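You operate a simulated robot arm through the tools that you are given. There is no shell and no other tool. Be economical: measure what you need, move in short steps, check, and stop when the job is done.

The job below is to be done with a simulated robot arm. You get a single attempt, and the scene is never put back.

## Task
Put the green stopper from the window side of the bed and the blue sponge in the red hat box.

It is judged by the outcome, as a careful person would: the job done as asked, and still so three seconds after it is handed in. It fails if anything else is knocked over, pushed out of place, dropped, spilled or broken. Lids that push on must go on centred and level and be pressed home; caps that screw on are set level and turned clockwise until they are tight.

## Robot
A 7-joint arm with a two-finger parallel gripper, fixed in place. Base frame: the origin is at the foot of the arm, x ahead of it, y to its left, z up; the work surface is at about z = 0. Lengths are in m, angles in rad, forces in N, time in s.
With the tool pointing down near the work surface it reaches from about 0.24 to 0.62 m from the base axis. Its first joint turns from -1.152 to 1.152 rad. Payload 2.6 kg.
Tool frame: the origin (TCP) lies between the finger pads and is the grasp point; the fingertips stand 0.03 m ahead of it; z points along the fingers, y is the line along which they close. The gripper opens to 0.094 m. The fingers are 0.028 m wide and 0.01 m thick; the gripper's body (0.05 by 0.096 m) begins 0.055 m behind the TCP.
Orientation is that of the tool frame in the base frame, as a unit quaternion [x, y, z, w]. With the fingers straight down and closing along the base's y, the tool's x points along the base's -x, its y along +y and its z along -z.

## Interface
- The arm moves only by the tool drive_tool. Its argument "steps" is a list of rows, each a list of 7 numbers: the turn, a rotation vector about the tool's x, y, z in units of 8 degrees (1.0 is 8 degrees), then the shift along the tool's x, y, z in units of 25 mm (1.0 is 25 mm), then the opening, from 0 (shut) to 1 (fully open). In form: [[rx, ry, rz, tx, ty, tz, gripper], ...]. A call has 1 to 12 rows; each row shifts and turns the commanded pose from where the row before left it, along the tool's axes as they then stand. A call with a number of a shift or a turn outside -1 to 1 is refused whole. Each row takes 0.2 s and may step no farther than 0.05 m and 0.15 rad from the row before; otherwise, or with a gripper value out of range, the whole call is refused. Where a pose cannot be reached the arm comes as near as it can. A force on the tool above 40 N (or 10 N above the force at the start of the call, whichever is more), or a blocked arm, ends the call early, and 0.2 s more pass. The fingers move at their own pace (about 0.072 m/s each) and stop on an object; they squeeze with about 24 N. The grip force told is the motor's: it shows also when the fingers shut on nothing. Time passes only in rows, and 0.2 s behind the last, so rows that do not move let the fingers close. The reply holds the time, the measured pose of the TCP, the force on the tool along the base axes, the opening and the grip force, in the units named above and with some noise, and new pictures: "pictures" is both (left out), scene, wrist or none.
- Cameras (640 x 400 px; columns grow to the right, rows downward): "scene" is fixed at [0.0374, 0.427, 0.5776]; the picture's right is [-0.78, -0.62, 0.00], its down [-0.26, 0.33, -0.90] and it looks along [0.56, -0.71, -0.43] (base axes); focal length 357 px, centre (320, 200). "wrist" rides on the gripper at [-0.037, 0, -0.058] in the tool frame; the picture's right is [0.00, -1.00, 0.00], its down [0.97, 0.00, -0.24] and it looks along [0.24, 0.00, 0.97] (tool axes); focal length 218 px, centre (320, 200).
- measure_at(camera, pixels): for up to 12 pixels [column, row] of the newest picture of that camera ("zoom" is the newest enlarged one), the place [x, y, z] in the base frame of the surface seen there, good to about 0.003 m. It takes no simulated time.
- zoom(camera, box): a new picture of the part [left, top, right, bottom] of that camera's present view, enlarged. It takes no simulated time.
- sign_off(): hands the job in; it is judged then, once.

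Keep the steps short. Do not move on a guess: measure, check each grasp and each placing, and mend mistakes. In all there are 60 turns and 120 pictures (those below and enlarged ones count). Leave the gripper open and the arm clear of the work at the hand-in unless told otherwise, and finish with a single line.

The tools are called after "Emit:" as a command line: name --pt "numbers of a row" for each row, then --argument value for the rest, lists and objects as JSON in quotes. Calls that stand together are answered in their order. drive_tool: Moves the arm, as the interface text tells. Its arguments: {"type":"object","properties":{"steps":{"type":"array"},"pictures":{"type":"string","enum":["both","scene","wrist","none"]}},"required":["steps"]} The other tools are called the same way: measure_at (camera, pixels) gives the place of the surface under pixels of a picture; zoom (camera, box) takes an enlarged picture of a part of a camera's view; sign_off () hands the job in.

At the start:

```text
clock: 0.0
eef_pos: [0.2655, -0.1989, 0.3475]
tcp_rot: [0.0, 1.0, 0.0, 0.0]
wrist_force: [0.8, 0.7, -0.9]
gripper_width: 0.0941
grip_force: 0.1
```

scene: 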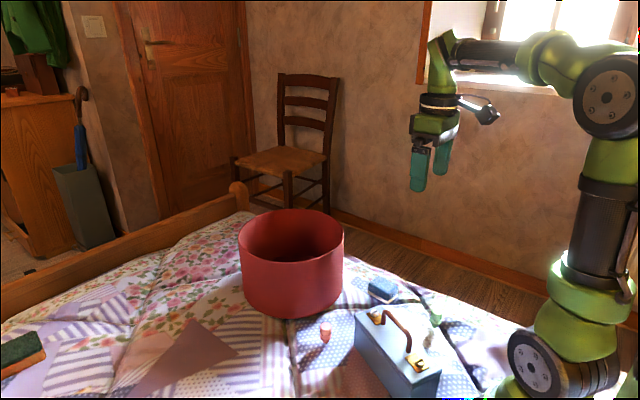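
wrist: 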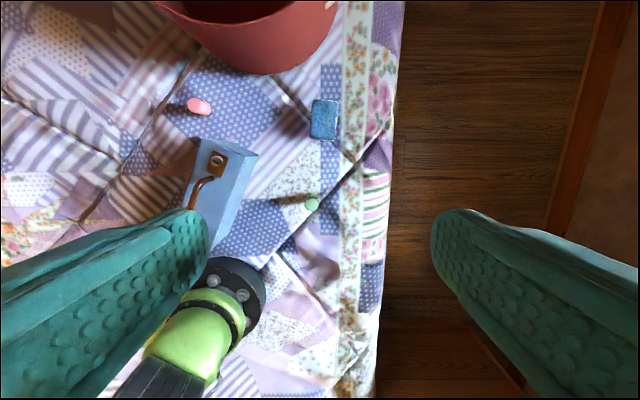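

I see a red box, a blue sponge (wrist 324,119), a green stopper (wrist 312,204) and a pink one. I'll enlarge the view and measure these.

Emit:
zoom --camera "scene" --box '[220, 190, 480, 400]'

Emit:
zoom --camera "wrist" --box '[150, 0, 410, 260]'

Emit:
measure_at --camera "wrist" --pixels '[[312, 204], [324, 119], [312, 100], [338, 101], [337, 138], [312, 137], [318, 215], [300, 230], [330, 180], [345, 130], [199, 106], [240, 160]]'

Emit:
measure_at --camera "scene" --pixels '[[240, 240], [291, 209], [343, 240], [291, 268], [291, 317], [290, 250], [382, 288], [435, 320], [398, 330], [385, 318], [420, 362], [20, 350]]'

```text
1.90 times, centred on (350, 295) of scene
```

zoom: 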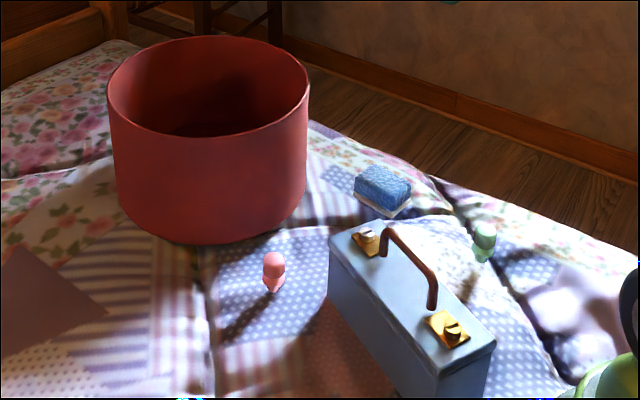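

```text
1.54 times, centred on (280, 130) of wrist
```

zoom: 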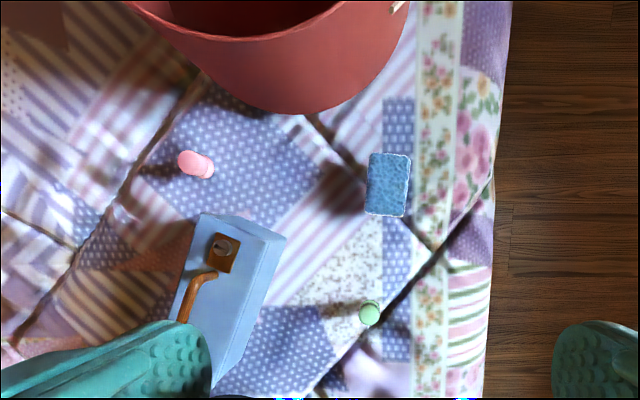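

```text
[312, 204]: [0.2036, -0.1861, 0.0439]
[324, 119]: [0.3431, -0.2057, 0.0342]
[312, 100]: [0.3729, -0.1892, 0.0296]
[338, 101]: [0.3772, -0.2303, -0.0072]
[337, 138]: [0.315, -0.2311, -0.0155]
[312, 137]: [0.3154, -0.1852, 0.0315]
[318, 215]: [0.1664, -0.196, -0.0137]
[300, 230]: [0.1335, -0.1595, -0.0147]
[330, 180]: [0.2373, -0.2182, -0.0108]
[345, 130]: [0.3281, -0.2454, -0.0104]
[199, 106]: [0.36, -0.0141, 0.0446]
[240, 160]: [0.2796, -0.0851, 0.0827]
```

```text
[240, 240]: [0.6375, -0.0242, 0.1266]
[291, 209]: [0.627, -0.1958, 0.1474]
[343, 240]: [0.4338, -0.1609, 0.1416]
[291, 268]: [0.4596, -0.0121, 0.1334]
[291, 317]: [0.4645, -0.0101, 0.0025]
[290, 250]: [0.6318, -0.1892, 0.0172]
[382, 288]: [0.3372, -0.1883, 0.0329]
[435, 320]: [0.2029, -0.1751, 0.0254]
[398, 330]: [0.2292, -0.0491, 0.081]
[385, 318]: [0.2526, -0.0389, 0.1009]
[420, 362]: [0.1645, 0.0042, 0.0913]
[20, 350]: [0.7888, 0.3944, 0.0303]
```

Stopper at about (0.204,-0.186), top 0.044. Only one green one is in view. I'll move above it at z≈0.17 and look again.

Emit:
drive_tool --pt "0 0 0 0.83 0.14 1 1" --pt "0 0 0 0.83 0.14 1 1" --pt "0 0 0 0.83 0.14 1 1" --pt "0 0 0 0 0 1 1" --pt "0 0 0 0 0 1 1" --pt "0 0 0 0 0 1 1" --pt "0 0 0 0 0 1 1" --pt "0 0 0 0 0 0 1"

```text
clock: 1.8
eef_pos: [0.2046, -0.1889, 0.171]
tcp_rot: [0.0, 1.0, 0.0, 0.0]
wrist_force: [0.1, 0.7, 0.0]
gripper_width: 0.094
grip_force: 0.1
```

scene: 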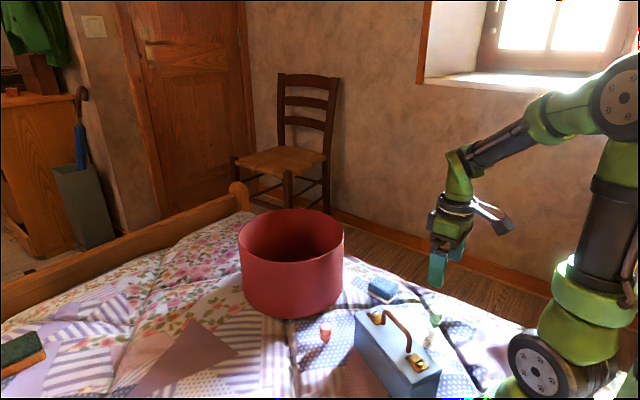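
wrist: 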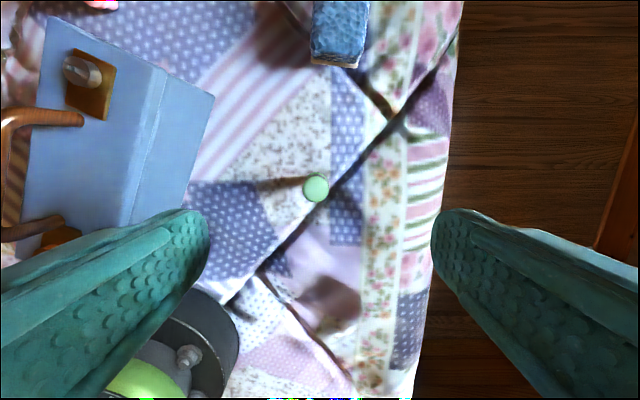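

The stopper is at wrist (315,188). I'll measure its edges and the clearance to the case.

Emit:
zoom --camera "wrist" --box '[200, 140, 440, 290]'

Emit:
measure_at --camera "wrist" --pixels '[[316, 187], [306, 187], [326, 187], [316, 178], [316, 197], [305, 200], [150, 215], [200, 120], [130, 212], [240, 230], [390, 230], [345, 200]]'

```text
2.67 times, centred on (320, 215) of wrist
```

zoom: 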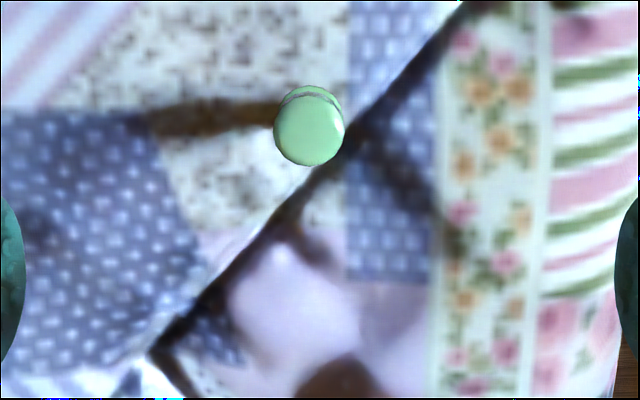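

```text
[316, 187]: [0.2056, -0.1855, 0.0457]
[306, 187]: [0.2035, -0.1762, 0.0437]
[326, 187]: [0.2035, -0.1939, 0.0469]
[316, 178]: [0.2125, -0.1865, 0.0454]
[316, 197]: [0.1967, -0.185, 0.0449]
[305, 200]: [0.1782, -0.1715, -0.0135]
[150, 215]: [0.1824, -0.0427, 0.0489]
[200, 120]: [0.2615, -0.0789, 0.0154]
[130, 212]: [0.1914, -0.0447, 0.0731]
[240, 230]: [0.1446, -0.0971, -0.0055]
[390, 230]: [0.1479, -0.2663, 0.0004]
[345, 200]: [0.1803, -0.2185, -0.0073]
```

Stopper centre (0.205,-0.186), head about 18 mm wide, bed around -0.01. I'll descend to z≈0.033 and close.

Emit:
drive_tool --pt "0 0 0 0 0.1 1 1" --pt "0 0 0 0 0 1 1" --pt "0 0 0 0 0 1 1" --pt "0 0 0 0 0 1 1" --pt "0 0 0 0 0 0.8 1" --pt "0 0 0 0 0 0.7 1" --pt "0 0 0 0 0 0 1"

```text
clock: 3.4
eef_pos: [0.2043, -0.1862, 0.034]
tcp_rot: [-0.001, 1.0, 0.001, 0.0]
wrist_force: [-0.2, -0.1, -0.6]
gripper_width: 0.0941
grip_force: 0.1
```

scene: 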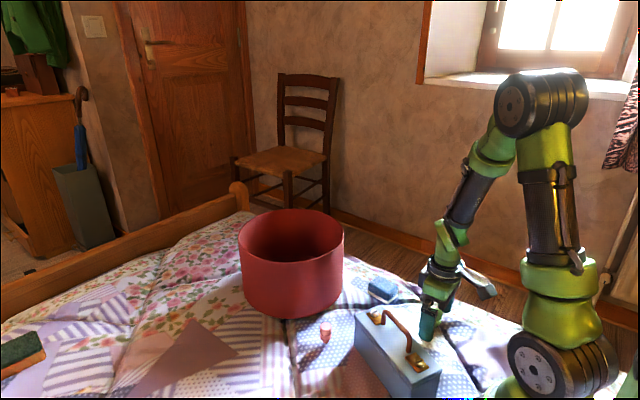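
wrist: 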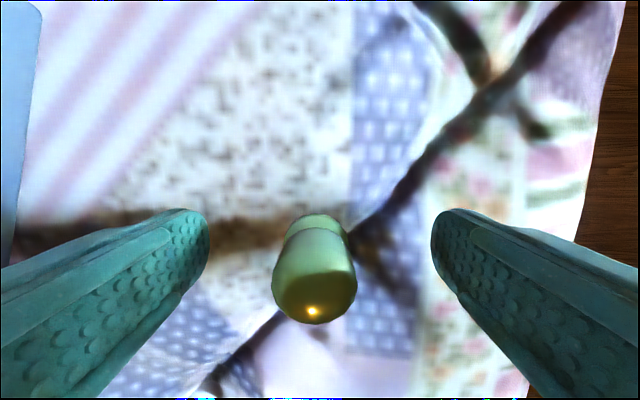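

The stopper stands centred between the fingers. Closing now.

Emit:
drive_tool --pt "0 0 0 0 0 0 0.5" --pt "0 0 0 0 0 0 0.3" --pt "0 0 0 0 0 0 0.1" --pt "0 0 0 0 0 0 0.1" --pt "0 0 0 0 0 0 0.1" --pt "0 0 0 0 0 -0.5 0.1" --pt "0 0 0 0 0 -1 0.1"

```text
clock: 5.0
eef_pos: [0.2031, -0.1873, 0.0722]
tcp_rot: [0.0, 1.0, 0.0, 0.0]
wrist_force: [0.5, 0.0, -0.6]
gripper_width: 0.0236
grip_force: 23.6
```

scene: 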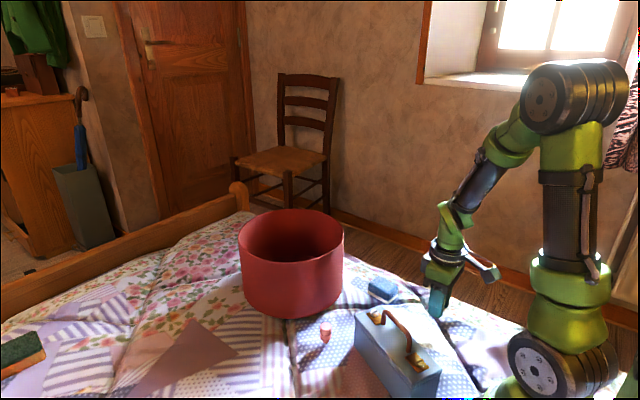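
wrist: 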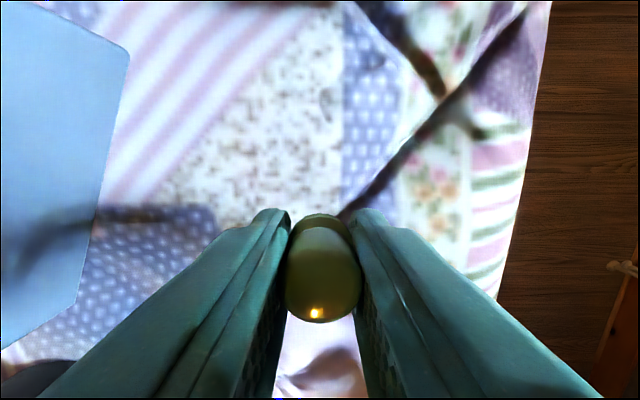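

The stopper is held (width 0.0236) and lifted. I'll raise to about 0.27, then start toward the box.

Emit:
drive_tool --pt "0 0 0 0 0 -1 0.1" --pt "0 0 0 0 0 -1 0.1" --pt "0 0 0 0 0 -1 0.1" --pt "0 0 0 0 0 -1 0.1" --pt "0 0 0 0 0 -1 0.1" --pt "0 0 0 0 0 -1 0.1" --pt "0 0 0 0 0 -1 0.1" --pt "0 0 0 0 0 -1 0.1" --pt "0 0 0 -0.964 0.35 0 0.1" --pt "0 0 0 -0.964 0.35 0 0.1" --pt "0 0 0 -0.964 0.35 0 0.1" --pt "0 0 0 -0.964 0.35 0 0.1" --pictures "none"

Emit:
drive_tool --pt "0 0 0 -0.964 0.35 0 0.1" --pt "0 0 0 -0.964 0.35 0 0.1" --pt "0 0 0 -0.964 0.35 0 0.1" --pt "0 0 0 -0.964 0.35 0 0.1" --pt "0 0 0 -0.964 0.35 0 0.1" --pt "0 0 0 -0.964 0.35 0 0.1" --pt "0 0 0 -0.964 0.35 0 0.1" --pt "0 0 0 -0.964 0.35 0 0.1" --pt "0 0 0 -0.964 0.35 0 0.1" --pt "0 0 0 -0.964 0.35 0 0.1" --pt "0 0 0 0 0 0 0.1"

```text
clock: 7.6
eef_pos: [0.2998, -0.1493, 0.2726]
tcp_rot: [0.0, 1.0, 0.0, -0.001]
wrist_force: [-0.5, -0.2, -0.9]
gripper_width: 0.0236
grip_force: 23.5
```

```text
clock: 10.0
eef_pos: [0.5423, -0.062, 0.2724]
tcp_rot: [0.0, 1.0, 0.0, 0.0]
wrist_force: [0.4, 0.6, -0.5]
gripper_width: 0.0236
grip_force: 24.0
```

scene: 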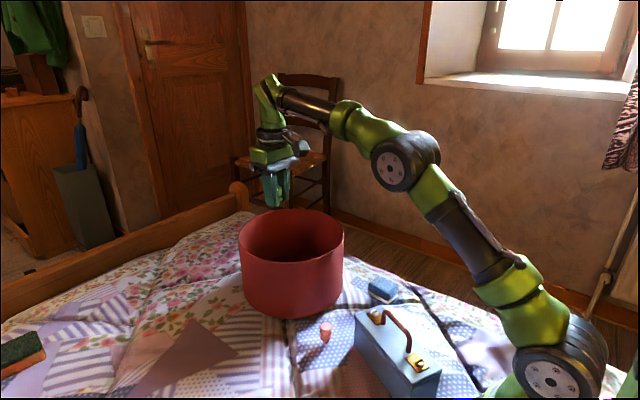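
wrist: 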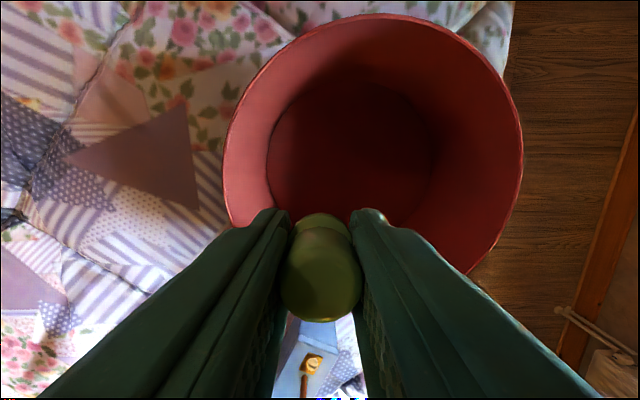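

I'll measure the rim and floor before lowering.

Emit:
measure_at --camera "wrist" --pixels '[[226, 160], [521, 150], [370, 17], [260, 60], [500, 220], [340, 150], [300, 130], [400, 150], [231, 220], [470, 270], [350, 95], [275, 170]]'

```text
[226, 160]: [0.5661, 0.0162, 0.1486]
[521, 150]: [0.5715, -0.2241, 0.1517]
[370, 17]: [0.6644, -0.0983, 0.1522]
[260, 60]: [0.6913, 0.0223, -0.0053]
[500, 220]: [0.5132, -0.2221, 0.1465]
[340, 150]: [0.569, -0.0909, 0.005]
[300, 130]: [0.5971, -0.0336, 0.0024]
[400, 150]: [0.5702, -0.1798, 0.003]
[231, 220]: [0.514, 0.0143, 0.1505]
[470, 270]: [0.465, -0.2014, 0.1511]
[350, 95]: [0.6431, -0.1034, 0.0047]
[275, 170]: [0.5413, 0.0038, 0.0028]
```

Box centre is (0.54,-0.104), radius 0.12, floor z≈0.004. I'll shift slightly inward and lower to z≈0.055.

Emit:
drive_tool --pt "0 0 0 0 -0.5 0.5 0.1" --pt "0 0 0 0 0 1 0.1" --pt "0 0 0 0 0 1 0.1" --pt "0 0 0 0 0 1 0.1" --pt "0 0 0 0 0 1 0.1" --pt "0 0 0 0 0 1 0.1" --pt "0 0 0 0 0 1 0.1" --pt "0 0 0 0 0 1 0.1" --pt "0 0 0 0 0 0.7 0.1" --pt "0 0 0 0 0 0.5 0.1" --pt "0 0 0 0 0 0 0.1"

```text
clock: 12.4
eef_pos: [0.5406, -0.075, 0.0548]
tcp_rot: [0.0, 1.0, 0.0, 0.0]
wrist_force: [-1.0, 0.6, -0.8]
gripper_width: 0.0236
grip_force: 24.5
```

scene: 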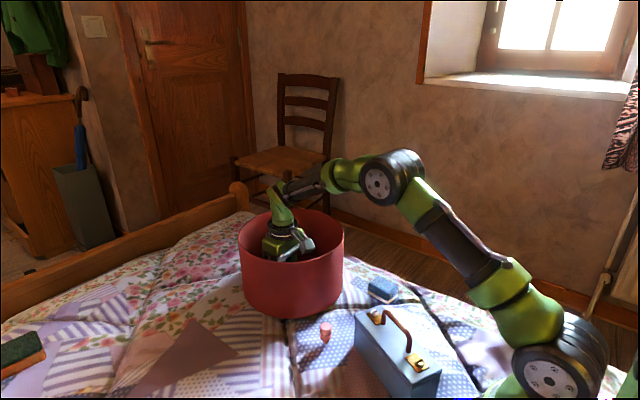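
wrist: 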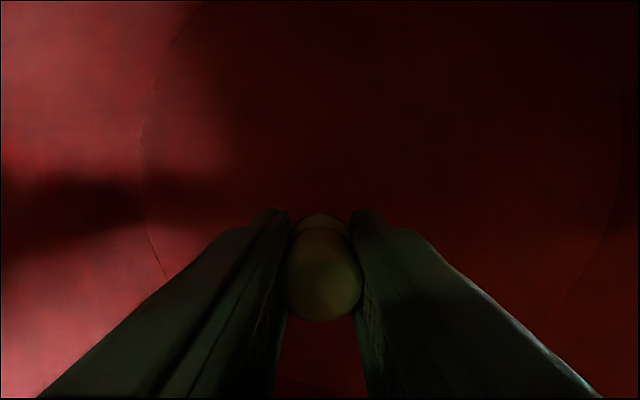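

Inside, no contact. I'll lower about 4 mm more, open halfway and rise.

Emit:
drive_tool --pt "0 0 0 0 0 0.15 0.1" --pt "0 0 0 0 0 0 0.3" --pt "0 0 0 0 0 0 0.5" --pt "0 0 0 0 0 0 0.5" --pt "0 0 0 0 0 -0.5 0.5" --pt "0 0 0 0 0 -1 0.5" --pt "0 0 0 0 0 -1 0.5" --pt "0 0 0 0 0 -1 0.5" --pt "0 0 0 0 0 -1 0.5" --pt "0 0 0 0 0 -1 0.5" --pt "0 0 0 0 0 -1 0.5" --pt "0 0 0 0 0 -1 0.5"

```text
clock: 15.0
eef_pos: [0.5411, -0.0744, 0.2395]
tcp_rot: [0.0, 1.0, -0.001, 0.001]
wrist_force: [0.1, -0.3, -0.5]
gripper_width: 0.047
grip_force: 0.0
```

scene: 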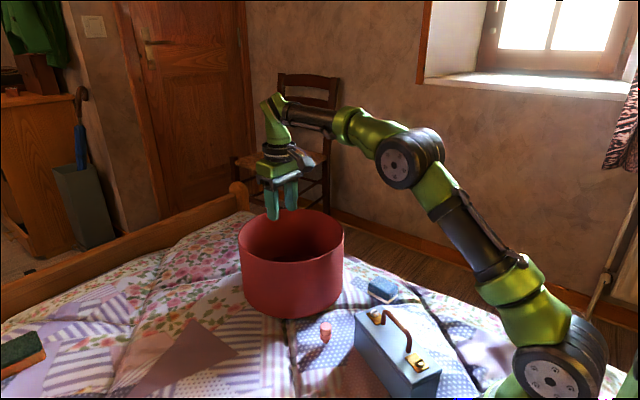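
wrist: 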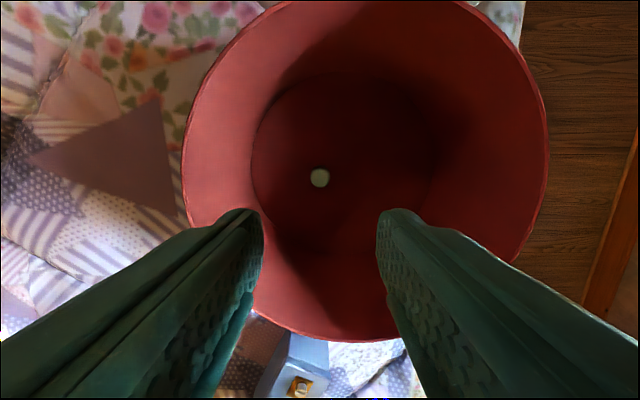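

The stopper stands in the box at wrist (319,177). Next I'll go above the sponge at about (0.345,-0.206) and look.

Emit:
drive_tool --pt "0 0 0 0.98 -0.655 0 0.5" --pt "0 0 0 0.98 -0.655 0 0.5" --pt "0 0 0 0.98 -0.655 0 0.6" --pt "0 0 0 0.98 -0.655 0 0.8" --pt "0 0 0 0.98 -0.655 0 1" --pt "0 0 0 0.98 -0.655 0 1" --pt "0 0 0 0.98 -0.655 0 1" --pt "0 0 0 0.98 -0.655 0 1" --pt "0 0 0 0 0 1 1" --pt "0 0 0 0 0 1 1" --pt "0 0 0 0 0 0.8 1" --pt "0 0 0 0 0 0 1" --pictures "wrist"

```text
clock: 17.6
eef_pos: [0.3441, -0.2082, 0.167]
tcp_rot: [0.0, 1.0, 0.0, 0.0]
wrist_force: [0.1, 0.2, 0.2]
gripper_width: 0.0943
grip_force: 0.1
```

wrist: 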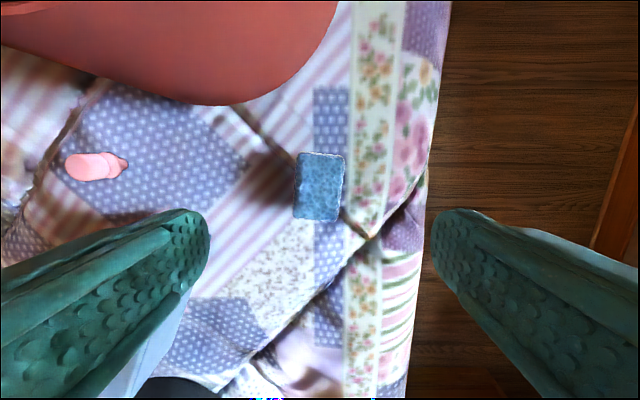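

The sponge spans wrist x 296–345, y 152–221. I'll measure it and the case's near corner.

Emit:
measure_at --camera "wrist" --pixels '[[320, 187], [299, 187], [341, 187], [320, 157], [320, 217], [302, 160], [341, 160], [339, 217], [298, 215], [270, 190], [370, 190], [180, 310]]'

```text
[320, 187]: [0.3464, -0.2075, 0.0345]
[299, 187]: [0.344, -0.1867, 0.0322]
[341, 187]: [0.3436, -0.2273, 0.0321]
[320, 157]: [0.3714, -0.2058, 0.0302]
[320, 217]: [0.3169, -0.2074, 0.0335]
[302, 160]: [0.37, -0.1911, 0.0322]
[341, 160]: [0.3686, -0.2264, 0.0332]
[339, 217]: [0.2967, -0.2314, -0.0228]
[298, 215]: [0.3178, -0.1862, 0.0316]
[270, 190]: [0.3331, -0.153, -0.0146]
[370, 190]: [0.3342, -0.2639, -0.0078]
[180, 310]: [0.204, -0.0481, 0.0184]
```

Sponge centre (0.344,-0.207), 42 mm wide, top 0.033. I'll descend to z≈0.027 and close.

Emit:
drive_tool --pt "0 0 0 0 0.03 1 1" --pt "0 0 0 0 0 1 1" --pt "0 0 0 0 0 1 1" --pt "0 0 0 0 0 1 1" --pt "0 0 0 0 0 0.9 1" --pt "0 0 0 0 0 0.7 1" --pt "0 0 0 0 0 0 0.6" --pt "0 0 0 0 0 0 0.4" --pt "0 0 0 0 0 0 0.2" --pt "0 0 0 0 0 0 0.2" --pt "0 0 0 0 0 0 0.2"

```text
clock: 20.0
eef_pos: [0.3459, -0.205, 0.03]
tcp_rot: [-0.001, 1.0, 0.0, 0.001]
wrist_force: [3.9, 10.5, 33.5]
gripper_width: 0.0497
grip_force: 23.6
```

scene: 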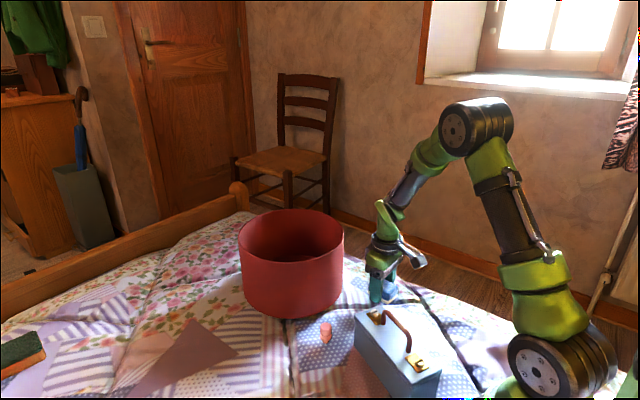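
wrist: 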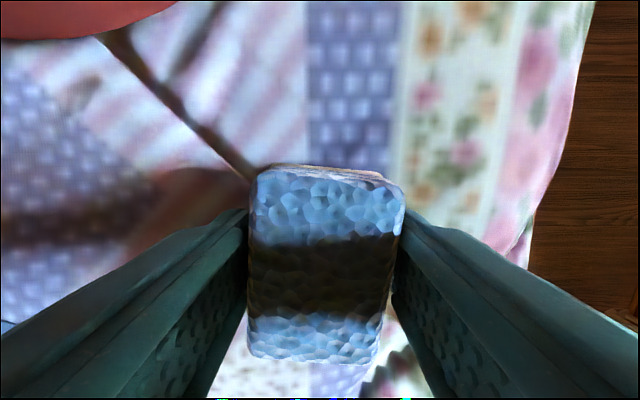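

It's gripped (0.0497), though the fingertips press on the quilt with 33 N. I'll lift straight up a bit and check.

Emit:
drive_tool --pt "0 0 0 0 0 -0.3 0.2" --pt "0 0 0 0 0 -0.7 0.2" --pt "0 0 0 0 0 -1 0.2" --pt "0 0 0 0 0 0 0.2"

```text
clock: 21.0
eef_pos: [0.3446, -0.2046, 0.0795]
tcp_rot: [0.0, 1.0, 0.0, 0.0]
wrist_force: [-0.1, -0.2, 0.5]
gripper_width: 0.0491
grip_force: 23.8
```

scene: 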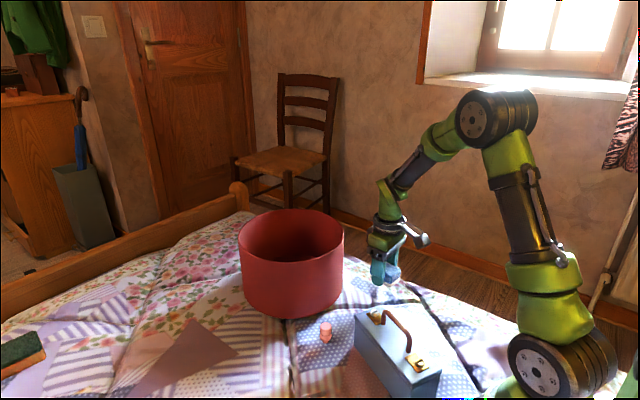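
wrist: 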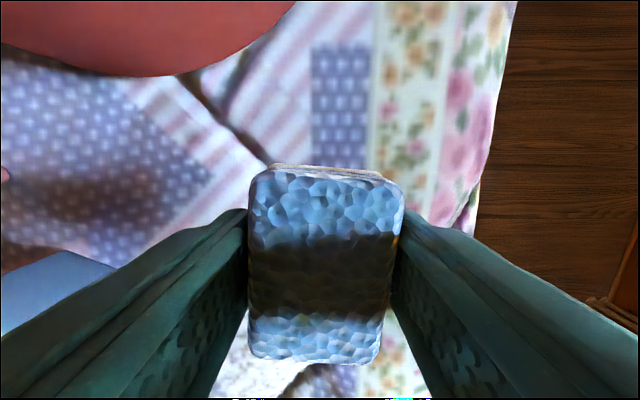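

Held cleanly. I'll raise to 0.27 and move over the window-side half of the box.

Emit:
drive_tool --pt "0 0 0 0 0 -1 0.2" --pt "0 0 0 0 0 -1 0.2" --pt "0 0 0 0 0 -1 0.2" --pt "0 0 0 0 0 -1 0.2" --pt "0 0 0 0 0 -1 0.2" --pt "0 0 0 0 0 -1 0.2" --pt "0 0 0 0 0 -1 0.2" --pt "0 0 0 0 0 -0.6 0.2" --pictures "none"

Emit:
drive_tool --pt "0 0 0 -0.975 0.3 0 0.2" --pt "0 0 0 -0.975 0.3 0 0.2" --pt "0 0 0 -0.975 0.3 0 0.2" --pt "0 0 0 -0.975 0.3 0 0.2" --pt "0 0 0 -0.975 0.3 0 0.2" --pt "0 0 0 -0.975 0.3 0 0.2" --pt "0 0 0 -0.975 0.3 0 0.2" --pt "0 0 0 -0.975 0.3 0 0.2" --pt "0 0 0 0 0 0 0.2"

```text
clock: 22.8
eef_pos: [0.3446, -0.2068, 0.2682]
tcp_rot: [-0.001, 1.0, 0.0, 0.001]
wrist_force: [0.7, -0.7, 0.1]
gripper_width: 0.0484
grip_force: 24.1
```

```text
clock: 24.8
eef_pos: [0.5398, -0.1447, 0.2694]
tcp_rot: [-0.001, 1.0, 0.0, -0.001]
wrist_force: [0.3, 0.1, -0.5]
gripper_width: 0.048
grip_force: 23.8
```

scene: 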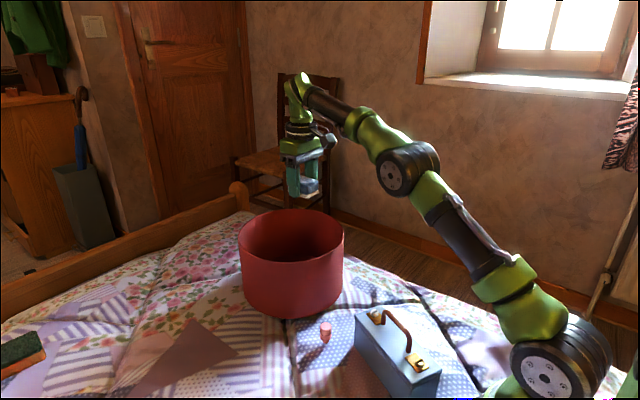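
wrist: 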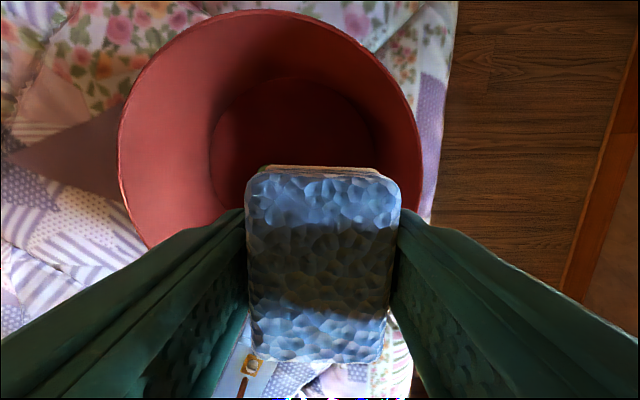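

Over the box, with clearance to the rim. Lowering to z≈0.052.

Emit:
drive_tool --pt "0 0 0 0 0 1 0.2" --pt "0 0 0 0 0 1 0.2" --pt "0 0 0 0 0 1 0.2" --pt "0 0 0 0 0 1 0.2" --pt "0 0 0 0 0 1 0.2" --pt "0 0 0 0 0 1 0.2" --pt "0 0 0 0 0 1 0.2" --pt "0 0 0 0 0 0.7 0.2" --pt "0 0 0 0 0 0.5 0.2" --pt "0 0 0 0 0 0.5 0.2" --pt "0 0 0 0 0 0 0.2"

```text
clock: 27.2
eef_pos: [0.5423, -0.1454, 0.0509]
tcp_rot: [0.001, 1.0, 0.0, 0.0]
wrist_force: [0.5, 0.7, -0.4]
gripper_width: 0.0476
grip_force: 23.8
```

scene: 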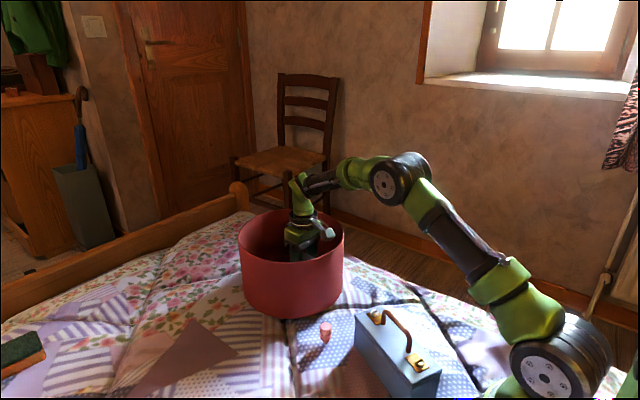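
wrist: 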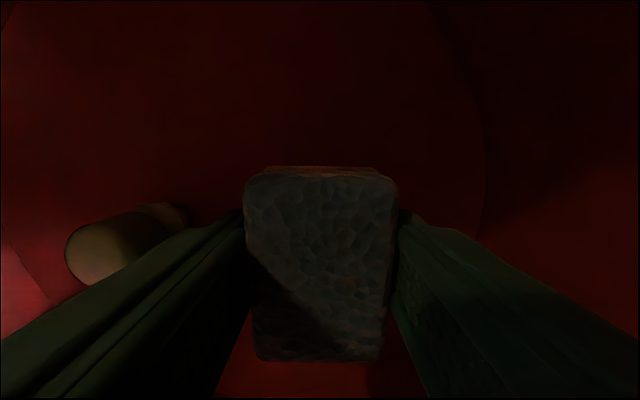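

The stopper stands to the left, clear. I'll go down 3 mm more, open moderately, and rise out.

Emit:
drive_tool --pt "0 0 0 0 0 0.12 0.2" --pt "0 0 0 0 0 0 0.5" --pt "0 0 0 0 0 0 0.68" --pt "0 0 0 0 0 0 0.68" --pt "0 0 0 0 0 -0.5 0.68" --pt "0 0 0 0 0 -1 0.68" --pt "0 0 0 0 0 -1 0.68" --pt "0 0 0 0 0 -1 0.68" --pt "0 0 0 0 0 -1 0.68" --pt "0 0 0 0 0 -1 0.68" --pt "0 0 0 0 0 -1 0.68" --pt "0 0 0 0 0 -1 0.68"

```text
clock: 29.8
eef_pos: [0.5404, -0.1456, 0.2347]
tcp_rot: [0.0, 1.0, -0.001, 0.0]
wrist_force: [-0.7, -0.3, 0.5]
gripper_width: 0.0638
grip_force: 0.1
```

scene: 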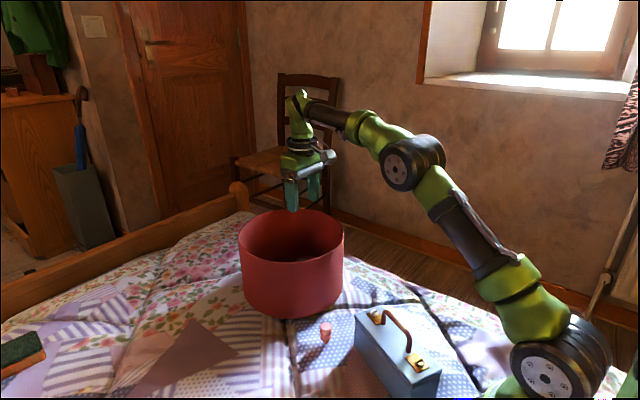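
wrist: 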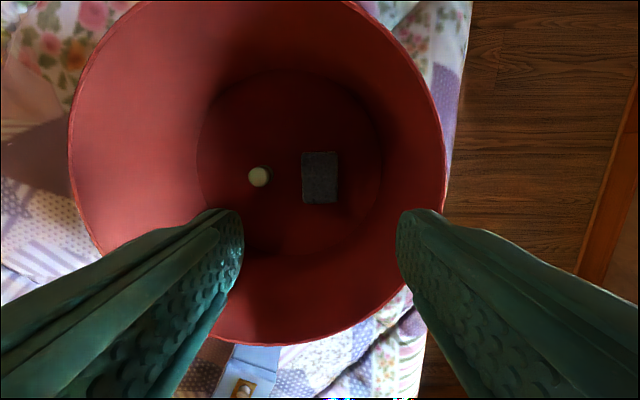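

Both items rest on the box floor, stopper at (259,177) and sponge at (320,177). I'll open fully and retreat up and back.

Emit:
drive_tool --pt "0 0 0 0 0 -1 0.8" --pt "0 0 0 0 0 -1 1" --pt "0 0 0 0 0 -1 1" --pt "0 0 0 1 -0.2 -0.5 1" --pt "0 0 0 1 -0.2 0 1" --pt "0 0 0 1 -0.2 0 1" --pt "0 0 0 1 -0.2 0 1" --pt "0 0 0 1 -0.2 0 1" --pt "0 0 0 1 -0.2 0 1" --pt "0 0 0 1 -0.2 0 1" --pt "0 0 0 1 -0.2 0 1" --pt "0 0 0 0 0 0 1"

```text
clock: 32.4
eef_pos: [0.3342, -0.1783, 0.3177]
tcp_rot: [0.0, 1.0, 0.001, 0.0]
wrist_force: [0.5, 0.5, 0.0]
gripper_width: 0.094
grip_force: 0.1
out of reach, approached as far as the arm can: row 3
```

scene: 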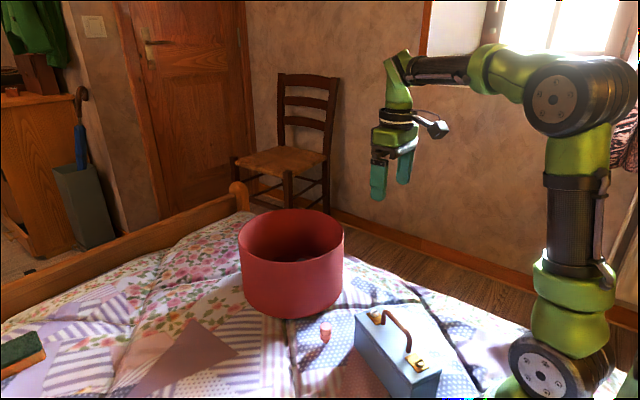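
wrist: 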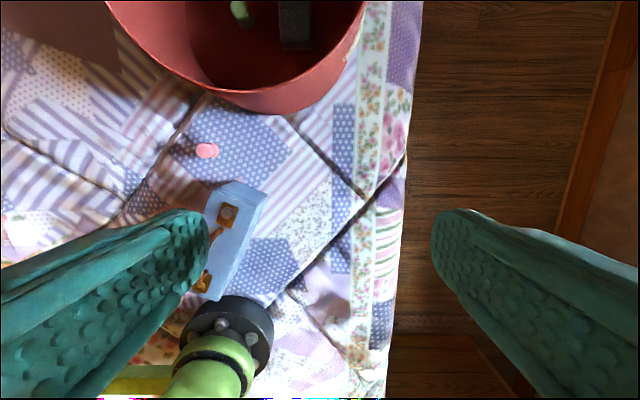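

The stopper and sponge are in the box, everything else is in place, and the arm is clear with the gripper open. I'm handing in.

Emit:
sign_off

```text
The job is handed in.
```

The green stopper from the window side of the bed and the blue sponge are both in the red hat box, and nothing else was moved.
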